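You operate a simulated robot arm through the tools that you are given. There is no shell and no other tool. Be economical: measure what you need, move in short steps, check, and stop when the job is done.

Carry out the task below with a simulated robot arm. There is one attempt and no reset: what you move stays moved.

## Task
Take the white peg and leave it on the beige square tile on the door end of the concrete bench.

Only the result counts: the job must be done as asked and must still hold three seconds after the hand-in. Knocking over, shifting, dropping, spilling or breaking anything else fails it.

## Robot
A 6-joint arm with a two-finger parallel gripper, fixed in place. Base frame: the origin is at the foot of the arm, x ahead of it, y to its left, z up; the work surface is at about z = 0. Readings come in mm, rad, newtons and seconds.
With the tool pointing down near the work surface it reaches from about 160 to 420 mm from the base axis. Its first joint turns from -1.152 to 1.152 rad. Payload 1.57 kg.
The TCP is the grasp point between the finger pads, 30 mm short of the fingertips. In the tool frame z runs along the fingers and y along their closing line. Largest opening 80 mm; finger width 17, thickness 12; the body of the gripper, 40 by 82 mm, starts 80 mm behind the TCP.
Orientation is that of the tool frame in the base frame, as a unit quaternion [w, x, y, z]. With the fingers straight down and closing along the base's y, the tool's x points along the base's -x, its y along +y and its z along -z.

## Interface
- The arm moves only by the tool drive_tool. Its argument "targets" is a list of rows, each a list of 3 entries, a list of its own where there are three numbers: the opening, from 0 (shut) to 1 (fully open), then the shift along the base's x, y, z in units of 25 mm (1.0 is 25 mm), then the turn about the base's z in units of 8 degrees (1.0 is 8 degrees). In form: [[fingers, [dx, dy, dz], spin], ...]. A call has 1 to 12 rows; each row shifts and turns the commanded pose from where the row before left it. A call with a number of a shift or a turn outside -1 to 1 is refused whole. Each row takes 0.2 s and may step no farther than 50 mm and 0.15 rad from the row before; otherwise, or with a gripper value out of range, the whole call is refused. Where a pose cannot be reached the arm comes as near as it can. A force on the tool above 40 N (or 10 N above the force at the start of the call, whichever is more), or a blocked arm, ends the call early, and 0.2 s more pass. Each finger travels about 153 mm/s and halts on what it meets, pressing with about 30 N; the grip force reading is that of the motor and also rises with nothing between the fingers. The clock runs only during rows and for 0.2 s after the last one: add rows that do not move to give the fingers time. The reply holds the time, the measured pose of the TCP, the force on the tool along the base axes, the opening and the grip force, in the units named above and with some noise.
- Cameras (640 x 400 px; columns grow to the right, rows downward): "scene" is fixed at [21.8, -311.9, 437.1]; the picture's right is [0.96, -0.27, 0.00], its down [-0.12, -0.42, -0.90] and it looks along [0.24, 0.87, -0.44] (base axes); focal length 359 px, centre (320, 200). "wrist" rides on the gripper at [-32, 0, -78] in the tool frame; the picture's right is [0.00, -1.00, 0.00], its down [0.97, 0.00, -0.24] and it looks along [0.24, 0.00, 0.97] (tool axes); focal length 218 px, centre (320, 200). There is no depth. A picture from a camera that has moved, and an enlarged one, comes with that camera's place and axes in the base frame and with its lens.
- camera(camera): a new picture of that camera. No time passes.
- enlarge(camera, box): a new picture of the part [left, top, right, bottom] of that camera's present view, enlarged. No time passes.
- close_job(): hands the job in; it is judged then, once.

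Work in short steps. Places have to be worked out from the pictures, the camera data and where the tool is seen: move nearer, look again, correct. Check each grasp and each placing, and mend what went wrong. You have 90 turns and 36 pictures in all, those below and enlarged ones among them. Open the gripper and draw the arm clear of the work before you hand the job in, unless the task says otherwise; then end with one line.

The tools are called by a JSON object that holds its "name" and its "arguments". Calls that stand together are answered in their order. drive_tool: Moves the arm, as the interface text tells. Its arguments: {"type":"object","properties":{"targets":{"type":"array"}},"required":["targets"]} The other tools are called the same way: camera (camera) takes a picture; enlarge (camera, box) takes an enlarged picture of a part of a camera's view; close_job () hands the job in.

At the start:

```text
time: 0.0
ee_pos: [193.9, 119.9, 264.0]
tool_rot: [0.0, -0.001, 1.0, -0.001]
wrist_force: [-0.2, -0.2, -0.8]
opening: 80.1
grasp_force: 0.1
```

scene: 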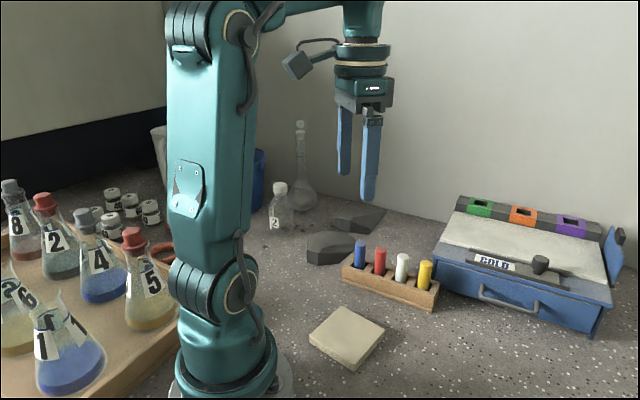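
wrist: 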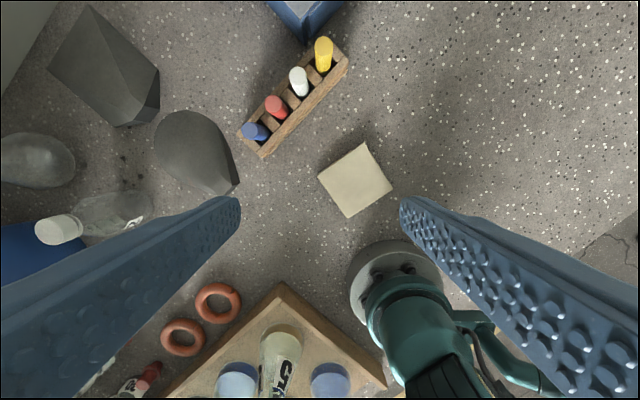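

I'm starting with enlarged views of the rack and tile to measure the peg, since the first estimates are only rough: peg about (300,148), tile about (172,67).

{"name": "enlarge", "arguments": {"camera": "scene", "box": [290, 220, 450, 380]}}

{"name": "enlarge", "arguments": {"camera": "wrist", "box": [220, 20, 420, 230]}}

```text
2.50 times, centred on (370, 300) of scene
camera zoom: at [21.8, -311.9, 437.1], right [0.96, -0.27, 0.0], down [-0.12, -0.42, -0.9], along [0.24, 0.87, -0.44], focal length 897 px, centre (195, -50)
```

zoom: 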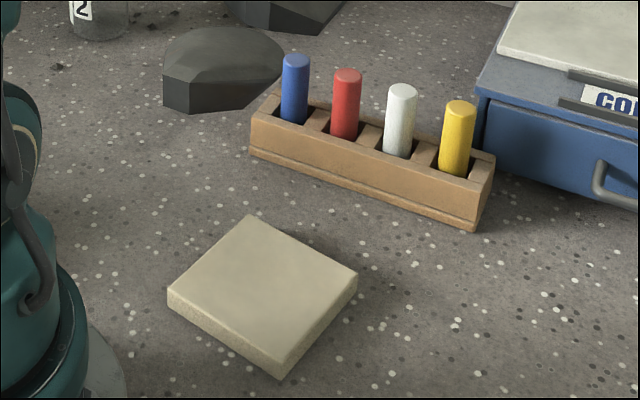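

```text
1.90 times, centred on (320, 125) of wrist
camera zoom: at [227.2, 122.1, 341.2], right [0.0, -1.0, 0.0], down [-0.97, 0.0, 0.24], along [-0.24, 0.0, -0.97], focal length 416 px, centre (320, 343)
```

zoom: 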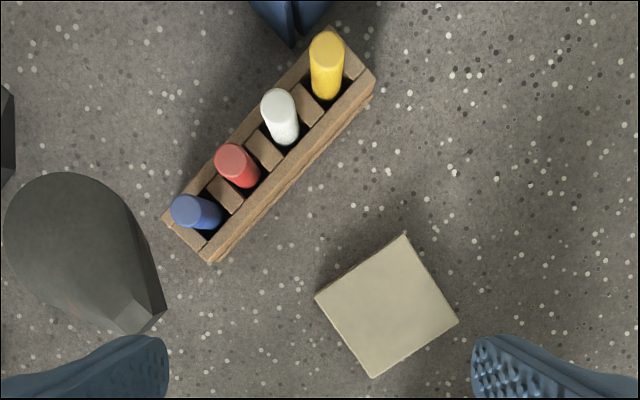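

The peg top comes out near (302,146,78), and the rack row runs at about -44°. I'll move above the peg at z≈200, turning -44.5° so the fingers close across the rack.

{"name": "drive_tool", "arguments": {"targets": [[1, [0.71, 0.173, -0.43], -0.927], [1, [0.71, 0.173, -0.43], -0.927], [1, [0.71, 0.173, -0.43], -0.927], [1, [0.71, 0.173, -0.43], -0.927], [1, [0.71, 0.173, -0.43], -0.927], [1, [0.71, 0.173, -0.43], -0.927], [1, [0, 0, 0], 0]]}}

{"name": "camera", "arguments": {"camera": "wrist"}}

{"name": "camera", "arguments": {"camera": "scene"}}

```text
time: 1.6
ee_pos: [302.0, 147.6, 199.3]
tool_rot: [0.0, 0.38, 0.925, 0.0]
wrist_force: [-0.4, 0.4, -0.2]
opening: 79.9
grasp_force: 0.0
```

```text
31 pictures are left
camera wrist: at [325.0, 126.4, 276.0], right [-0.7, -0.71, 0.0], down [-0.69, 0.68, 0.24], along [-0.17, 0.17, -0.97], focal length 218 px, centre (320, 200)
```

wrist: 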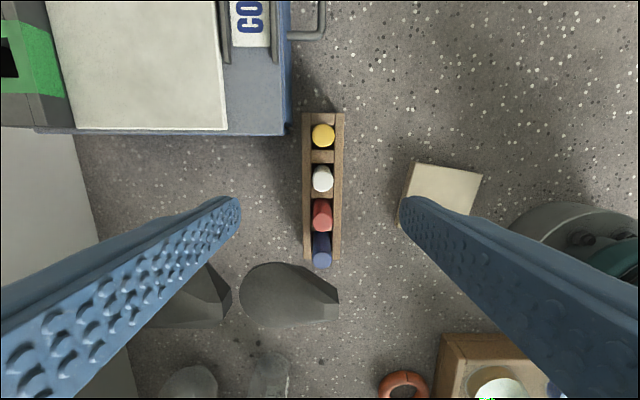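

```text
30 pictures are left
```

scene: 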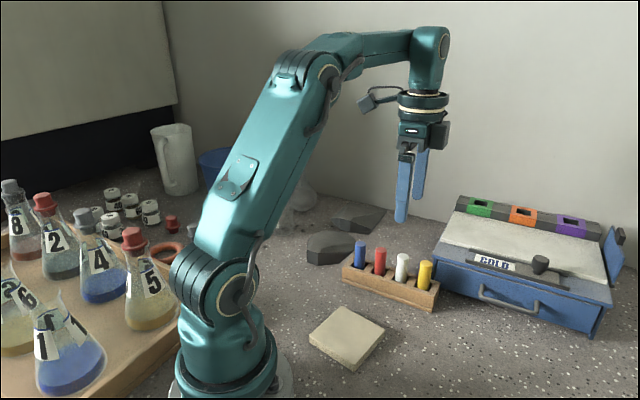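

The peg lines up well across the closing axis, but along the row it sits a few mm toward +x,-y. I'll descend to z≈125 with tips still above the pegs, correct half of that offset, and look again.

{"name": "drive_tool", "arguments": {"targets": [[1, [0.04, -0.06, -0.75], 0], [1, [0.04, -0.05, -0.75], 0], [1, [0, 0, -0.75], 0], [1, [0, 0, -0.72], 0], [1, [0, 0, 0], 0]]}}

{"name": "camera", "arguments": {"camera": "wrist"}}

{"name": "enlarge", "arguments": {"camera": "scene", "box": [320, 180, 480, 320]}}

```text
time: 2.8
ee_pos: [303.8, 145.2, 124.0]
tool_rot: [0.0, 0.377, 0.926, 0.001]
wrist_force: [0.2, 0.5, -0.8]
opening: 80.1
grasp_force: 0.0
```

```text
29 pictures are left
camera wrist: at [327.3, 123.9, 200.9], right [-0.7, -0.71, 0.0], down [-0.69, 0.68, 0.24], along [-0.17, 0.17, -0.97], focal length 218 px, centre (320, 200)
```

wrist: 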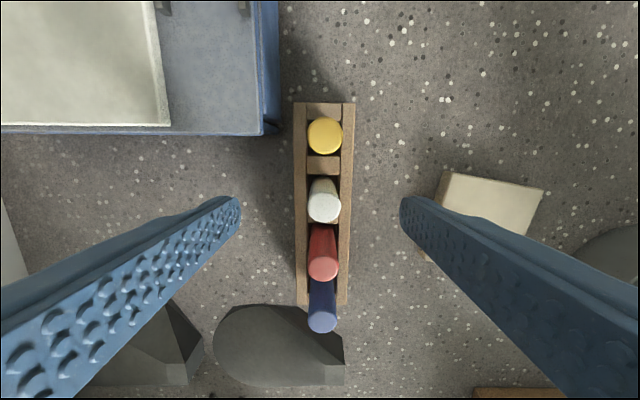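

```text
2.86 times, centred on (400, 250) of scene
camera zoom: at [21.8, -311.9, 437.1], right [0.96, -0.27, 0.0], down [-0.12, -0.42, -0.9], along [0.24, 0.87, -0.44], focal length 1025 px, centre (91, 57)
```

zoom: 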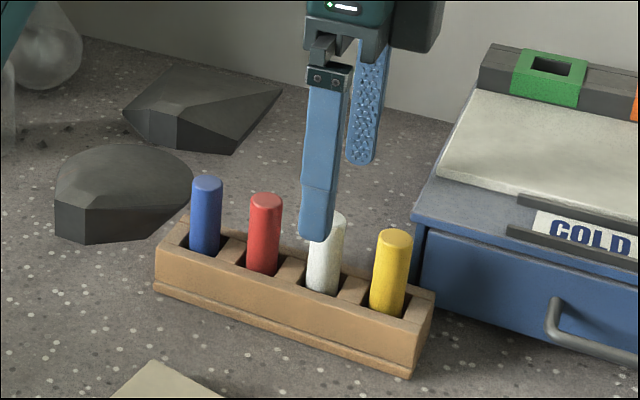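

My first wrist reading took the wrong end of the peg, because its top leans away from the nadir. I'm enlarging the current view to get the top disc exactly.

{"name": "enlarge", "arguments": {"camera": "wrist", "box": [260, 140, 380, 260]}}

```text
3.33 times, centred on (320, 200) of wrist
camera zoom: at [327.3, 123.9, 200.9], right [-0.7, -0.71, 0.0], down [-0.69, 0.68, 0.24], along [-0.17, 0.17, -0.97], focal length 728 px, centre (320, 200)
```

zoom: 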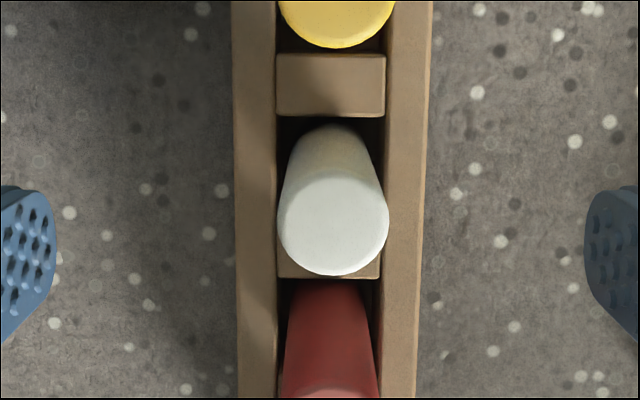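

The peg axis is at about (300,146), with a diameter near 19 mm and the rack rim near z=30. I'll shift to it and lower to z≈72, which puts the tips at 42, above the rim.

{"name": "drive_tool", "arguments": {"targets": [[1, [-0.15, 0.03, 0], 0], [1, [0, 0, -0.5], 0], [1, [0, 0, -0.5], 0], [1, [0, 0, -0.55], 0], [1, [0, 0, -0.53], 0], [1, [0, 0, 0], 0]]}}

{"name": "camera", "arguments": {"camera": "wrist"}}

{"name": "enlarge", "arguments": {"camera": "scene", "box": [340, 200, 460, 320]}}

```text
time: 4.2
ee_pos: [300.5, 145.2, 73.2]
tool_rot: [0.0, 0.378, 0.926, 0.001]
wrist_force: [-0.2, 0.0, -0.4]
opening: 79.7
grasp_force: 0.1
```

```text
26 pictures are left
camera wrist: at [323.7, 124.7, 149.5], right [-0.7, -0.71, 0.0], down [-0.69, 0.68, 0.24], along [-0.17, 0.17, -0.97], focal length 218 px, centre (320, 200)
```

wrist: 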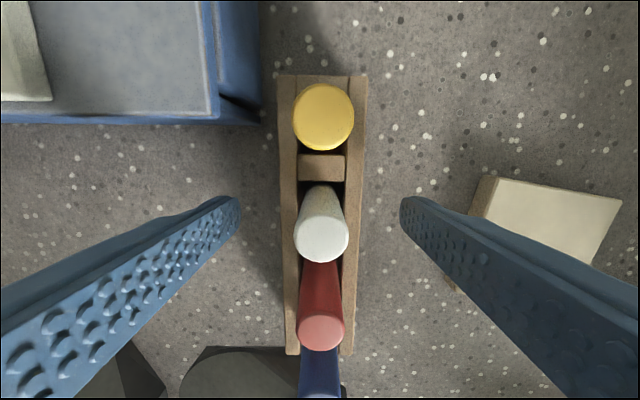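

```text
3.33 times, centred on (400, 260) of scene
camera zoom: at [21.8, -311.9, 437.1], right [0.96, -0.27, 0.0], down [-0.12, -0.42, -0.9], along [0.24, 0.87, -0.44], focal length 1196 px, centre (53, 0)
```

zoom: 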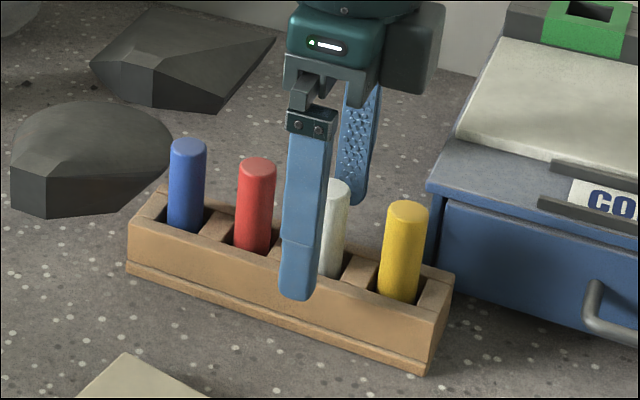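

The peg top is centred between the pads, level with the TCP, so I'm closing the gripper.

{"name": "drive_tool", "arguments": {"targets": [[0.6, [0, 0, 0], 0], [0.3, [0, 0, 0], 0], [0, [0, 0, 0], 0], [0, [0, 0, 0], 0]]}}

{"name": "enlarge", "arguments": {"camera": "scene", "box": [340, 200, 460, 320]}}

```text
time: 5.2
ee_pos: [300.1, 145.1, 73.4]
tool_rot: [0.0, 0.378, 0.926, 0.0]
wrist_force: [1.1, -0.3, 0.5]
opening: 18.4
grasp_force: 30.1
```

```text
3.33 times, centred on (400, 260) of scene
camera zoom: at [21.8, -311.9, 437.1], right [0.96, -0.27, 0.0], down [-0.12, -0.42, -0.9], along [0.24, 0.87, -0.44], focal length 1196 px, centre (53, 0)
```

zoom: 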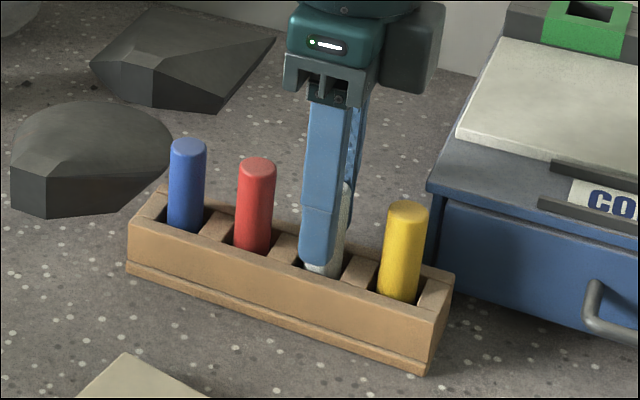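

The gripper holds the peg at an opening of 18.4 mm. I'll lift gently straight up by about 85 mm and check.

{"name": "drive_tool", "arguments": {"targets": [[0, [0, 0, 0.3], 0], [0, [0, 0, 0.5], 0], [0, [0, 0, 0.6], 0], [0, [0, 0, 0.6], 0], [0, [0, 0, 0.7], 0], [0, [0, 0, 0.7], 0], [0, [0, 0, 0], 0]]}}

{"name": "camera", "arguments": {"camera": "scene"}}

{"name": "enlarge", "arguments": {"camera": "scene", "box": [340, 180, 460, 300]}}

{"name": "camera", "arguments": {"camera": "wrist"}}

```text
time: 6.8
ee_pos: [300.6, 143.6, 159.6]
tool_rot: [0.0, 0.378, 0.926, 0.0]
wrist_force: [0.5, -0.3, 0.5]
opening: 18.5
grasp_force: 29.8
```

```text
23 pictures are left
```

scene: 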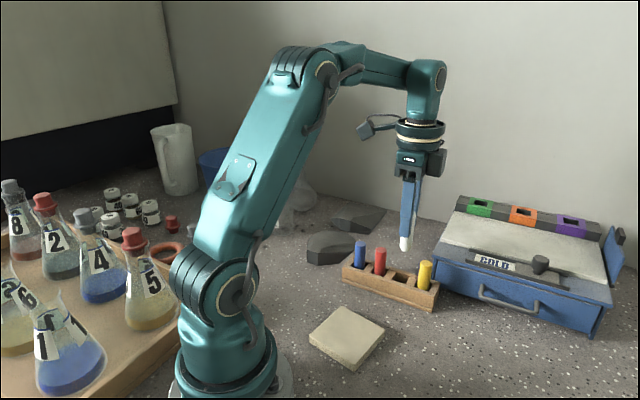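

```text
3.33 times, centred on (400, 240) of scene
camera zoom: at [21.8, -311.9, 437.1], right [0.96, -0.27, 0.0], down [-0.12, -0.42, -0.9], along [0.24, 0.87, -0.44], focal length 1196 px, centre (53, 67)
```

zoom: 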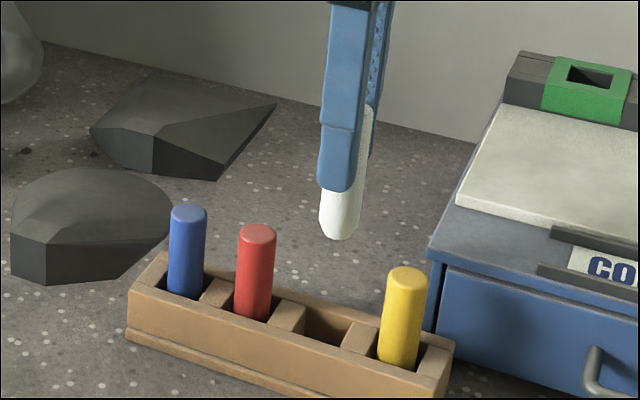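

```text
21 pictures are left
camera wrist: at [323.8, 122.0, 236.4], right [-0.7, -0.71, 0.0], down [-0.69, 0.68, 0.24], along [-0.17, 0.17, -0.97], focal length 218 px, centre (320, 200)
```

wrist: 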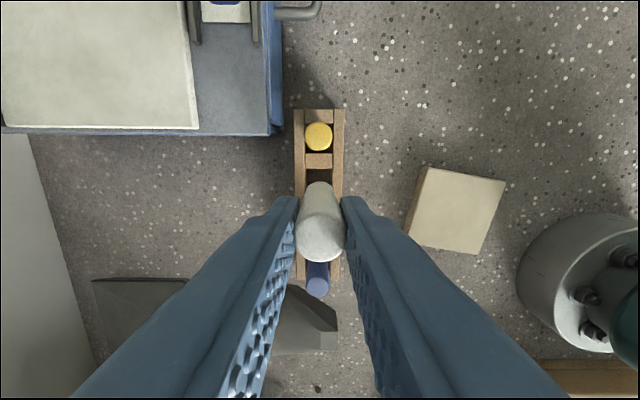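

The peg is held upright, with its bottom about 66 mm below the TCP and the rack undisturbed. The tile centre comes out near (174,67) with its top at z≈15, so I'll carry the peg over at this height.

{"name": "drive_tool", "arguments": {"targets": [[0, [-0.5, -0.3, 0], 0], [0, [-0.7, -0.42, 0], 0], [0, [-0.75, -0.46, 0], 0], [0, [-0.8, -0.49, 0], 0], [0, [-0.8, -0.49, 0], 0], [0, [-0.75, -0.46, 0], 0], [0, [-0.5, -0.3, 0], 0], [0, [-0.26, -0.14, 0], 0], [0, [0, 0, 0], 0]]}}

{"name": "camera", "arguments": {"camera": "wrist"}}

{"name": "camera", "arguments": {"camera": "scene"}}

```text
time: 8.8
ee_pos: [171.8, 66.5, 157.4]
tool_rot: [0.0, 0.378, 0.926, 0.0]
wrist_force: [0.0, -1.1, -0.5]
opening: 18.4
grasp_force: 30.4
```

```text
20 pictures are left
camera wrist: at [194.7, 46.4, 234.6], right [-0.7, -0.71, 0.0], down [-0.69, 0.68, 0.24], along [-0.17, 0.17, -0.97], focal length 218 px, centre (320, 200)
```

wrist: 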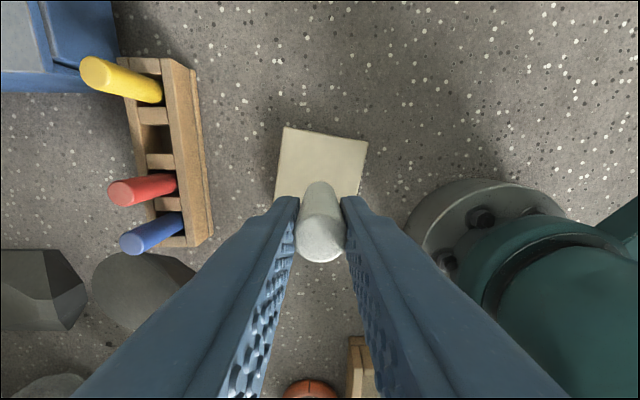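

```text
19 pictures are left
```

scene: 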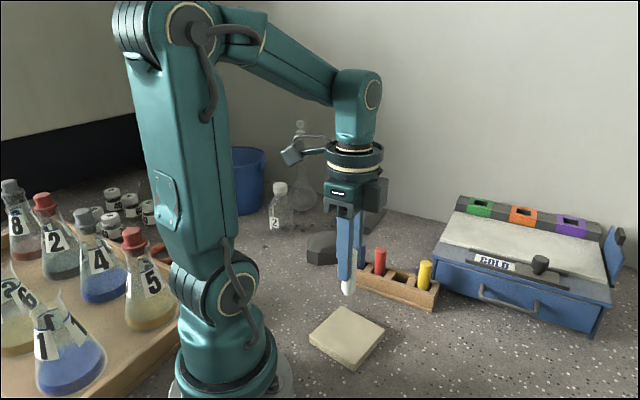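

The tile centre now measures about (176,67). I'll nudge +4 mm in x and descend to about z=95, leaving roughly 14 mm of clearance, then check.

{"name": "drive_tool", "arguments": {"targets": [[0, [0.16, 0.03, -0.3], 0], [0, [0, 0, -0.6], 0], [0, [0, 0, -0.6], 0], [0, [0, 0, -0.6], 0], [0, [0, 0, -0.4], 0], [0, [0, 0, 0], 0]]}}

{"name": "enlarge", "arguments": {"camera": "scene", "box": [280, 250, 420, 390]}}

{"name": "camera", "arguments": {"camera": "wrist"}}

```text
time: 10.2
ee_pos: [176.7, 67.3, 95.7]
tool_rot: [0.001, 0.377, 0.926, 0.0]
wrist_force: [-0.5, 1.2, 0.1]
opening: 18.5
grasp_force: 29.4
```

```text
2.86 times, centred on (350, 320) of scene
camera zoom: at [21.8, -311.9, 437.1], right [0.96, -0.27, 0.0], down [-0.12, -0.42, -0.9], along [0.24, 0.87, -0.44], focal length 1025 px, centre (234, -143)
```

zoom: 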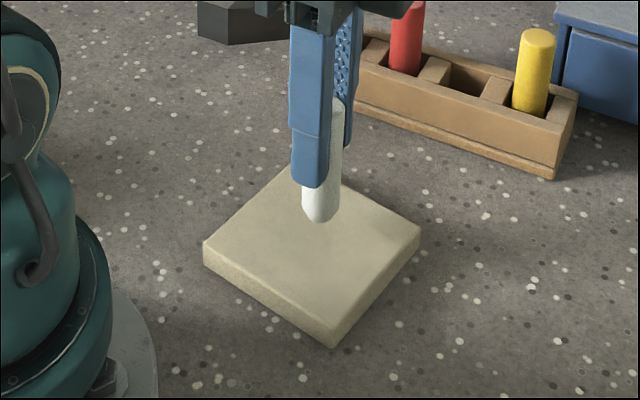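

```text
17 pictures are left
camera wrist: at [199.7, 46.8, 171.9], right [-0.7, -0.71, 0.0], down [-0.69, 0.68, 0.24], along [-0.17, 0.17, -0.97], focal length 218 px, centre (320, 200)
```

wrist: 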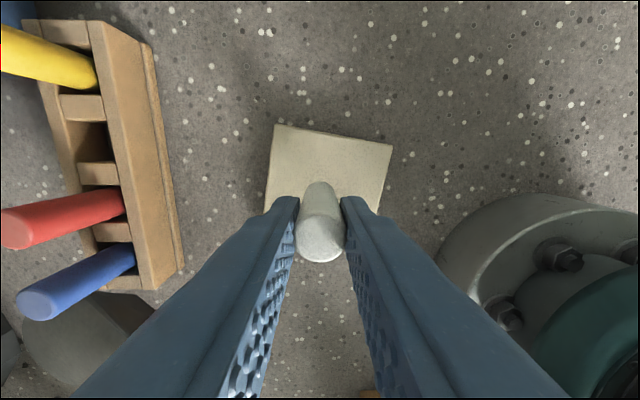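

The peg is over the tile centre, with its bottom at about z=30. I'll lower in small steps and watch for contact.

{"name": "drive_tool", "arguments": {"targets": [[0, [0, 0, -0.2], 0], [0, [0, 0, -0.2], 0], [0, [0, 0, 0], 0]]}}

{"name": "enlarge", "arguments": {"camera": "scene", "box": [300, 260, 400, 380]}}

```text
time: 11.0
ee_pos: [177.4, 70.0, 85.7]
tool_rot: [0.0, 0.378, 0.926, 0.0]
wrist_force: [0.1, 0.3, 0.2]
opening: 18.6
grasp_force: 30.0
```

```text
3.33 times, centred on (350, 320) of scene
camera zoom: at [21.8, -311.9, 437.1], right [0.96, -0.27, 0.0], down [-0.12, -0.42, -0.9], along [0.24, 0.87, -0.44], focal length 1196 px, centre (220, -200)
```

zoom: 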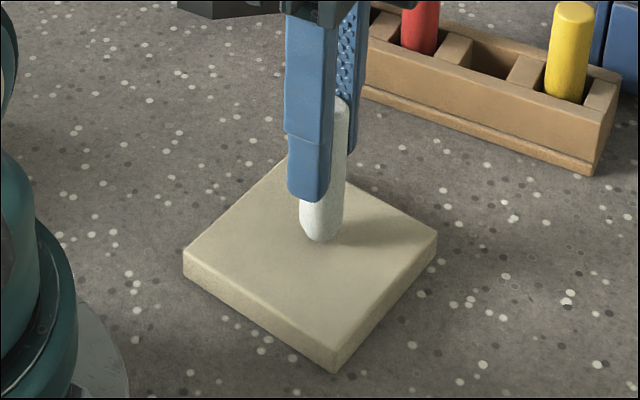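

Nearly there, with no contact force yet. I'll go down 2 mm at a time.

{"name": "drive_tool", "arguments": {"targets": [[0, [0, 0, -0.08], 0], [0, [0, 0, 0], 0]]}}

```text
time: 11.6
ee_pos: [176.4, 67.9, 83.2]
tool_rot: [0.0, 0.378, 0.926, 0.0]
wrist_force: [-0.8, -0.3, -0.6]
opening: 18.7
grasp_force: 29.7
```

Still no contact, so another 2 mm.

{"name": "drive_tool", "arguments": {"targets": [[0, [0, 0, -0.08], 0], [0, [0, 0, 0], 0]]}}

```text
time: 12.2
ee_pos: [178.2, 68.3, 81.1]
tool_rot: [0.001, 0.378, 0.926, -0.001]
wrist_force: [-0.9, 0.5, 5.0]
opening: 18.5
grasp_force: 29.7
```

A 5 N upward force shows the peg is touching the tile. I'll release it gently.

{"name": "drive_tool", "arguments": {"targets": [[0.28, [0, 0, 0], 0], [0.35, [0, 0, 0], 0], [0.5, [0, 0, 0], 0], [0.5, [0, 0, 0], 0]]}}

{"name": "enlarge", "arguments": {"camera": "scene", "box": [300, 260, 400, 380]}}

{"name": "camera", "arguments": {"camera": "wrist"}}

```text
time: 13.2
ee_pos: [178.5, 68.2, 81.6]
tool_rot: [0.0, 0.378, 0.926, 0.001]
wrist_force: [0.3, 0.0, 0.3]
opening: 39.9
grasp_force: 0.0
```

```text
3.33 times, centred on (350, 320) of scene
camera zoom: at [21.8, -311.9, 437.1], right [0.96, -0.27, 0.0], down [-0.12, -0.42, -0.9], along [0.24, 0.87, -0.44], focal length 1196 px, centre (220, -200)
```

zoom: 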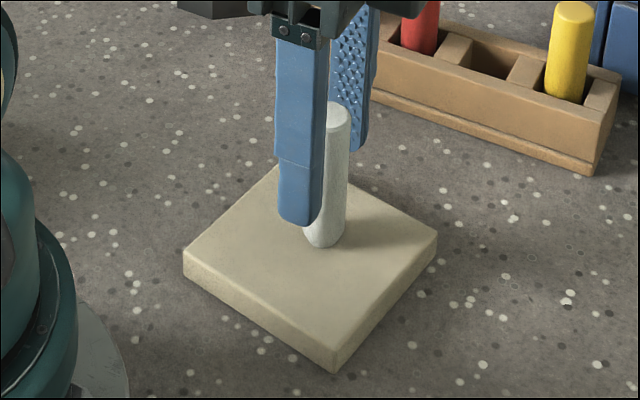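

```text
14 pictures are left
camera wrist: at [201.5, 47.3, 157.5], right [-0.7, -0.71, 0.0], down [-0.69, 0.68, 0.24], along [-0.17, 0.17, -0.97], focal length 218 px, centre (320, 200)
```

wrist: 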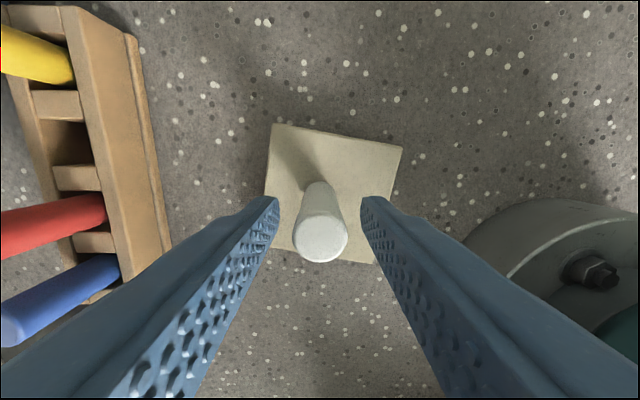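

The peg stands upright on the tile. I'll open wider and withdraw straight up.

{"name": "drive_tool", "arguments": {"targets": [[0.7, [0, 0, 0], 0], [0.8, [0, 0, 0.2], 0], [0.8, [0, 0, 0.6], 0], [0.8, [0, 0, 0.8], 0], [0.8, [0, 0, 0.9], 0], [0.8, [0, 0, 0.9], 0], [0.8, [0, 0, 0.9], 0], [0.8, [0, 0, 0.6], 0], [0.8, [0, 0, 0], 0]]}}

{"name": "camera", "arguments": {"camera": "scene"}}

{"name": "camera", "arguments": {"camera": "wrist"}}

```text
time: 15.2
ee_pos: [178.1, 68.8, 203.3]
tool_rot: [0.001, 0.378, 0.926, 0.0]
wrist_force: [-0.1, -1.0, -0.1]
opening: 63.8
grasp_force: 0.2
```

```text
13 pictures are left
```

scene: 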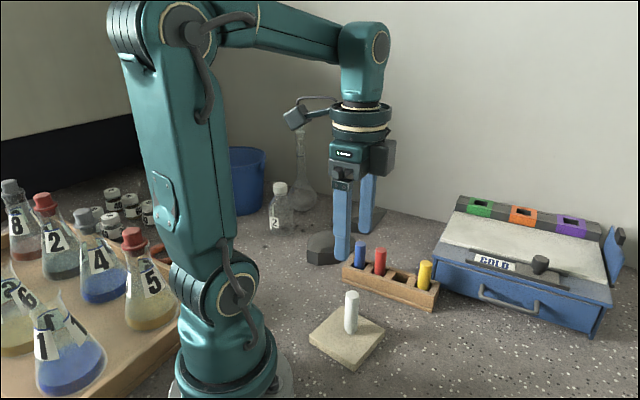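

```text
12 pictures are left
camera wrist: at [200.4, 46.8, 280.6], right [-0.7, -0.71, 0.0], down [-0.69, 0.68, 0.24], along [-0.17, 0.17, -0.97], focal length 218 px, centre (320, 200)
```

wrist: 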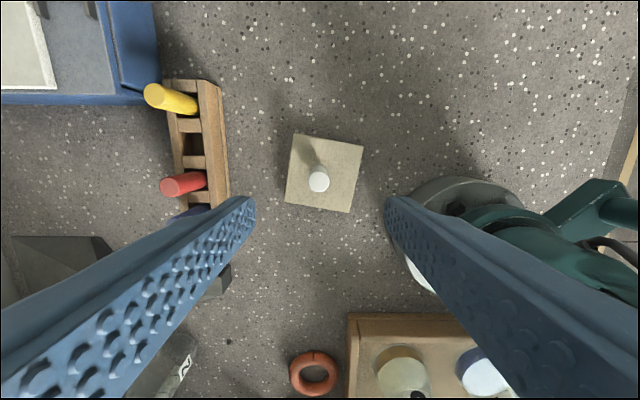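

The peg stands well centred on the tile. The area to the arm's right hasn't been visible yet, so I'll move there at height to make sure there isn't another beige tile or a "door end" on that side.

{"name": "drive_tool", "arguments": {"targets": [[0.8, [0.3, 0, 0.9], 0], [0.8, [0.4, -0.5, 0.9], 0], [0.8, [0.4, -0.9, 0], 0], [0.8, [0, -0.95, 0], 0], [0.8, [0, -0.95, 0], 0], [0.8, [0, -0.95, 0], 0], [0.8, [0, -0.95, 0], 0], [0.8, [0, -0.95, 0], 0], [0.8, [0, 0, 0], 0]]}}

{"name": "camera", "arguments": {"camera": "wrist"}}

```text
time: 17.2
ee_pos: [204.6, -86.8, 248.6]
tool_rot: [0.0, 0.378, 0.926, 0.0]
wrist_force: [-0.3, 0.1, 1.5]
opening: 64.0
grasp_force: 0.1
```

```text
11 pictures are left
camera wrist: at [228.8, -107.8, 325.8], right [-0.7, -0.71, 0.0], down [-0.69, 0.68, 0.24], along [-0.17, 0.17, -0.97], focal length 218 px, centre (320, 200)
```

wrist: 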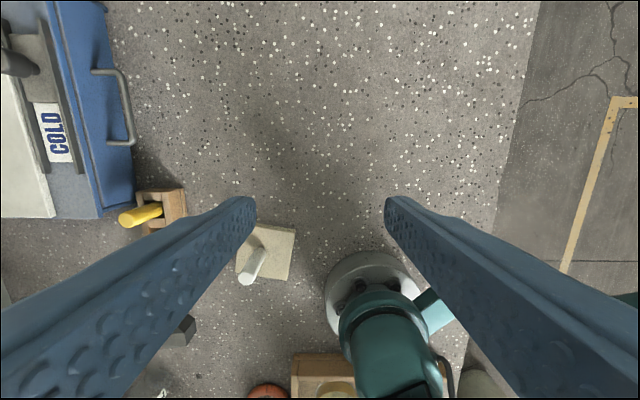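

This view shows only bare bench and then the floor, with no second tile. The peg still stands on the only beige tile, the gripper is open and the arm is clear, so I'm handing in.

{"name": "close_job", "arguments": {}}

```text
The job is handed in.
```

The white peg is standing upright near the centre of the only beige square tile I could find. I couldn't tell which end of the bench is the door end. Nothing else was moved as far as the pictures show, and the arm is clear with the gripper open.
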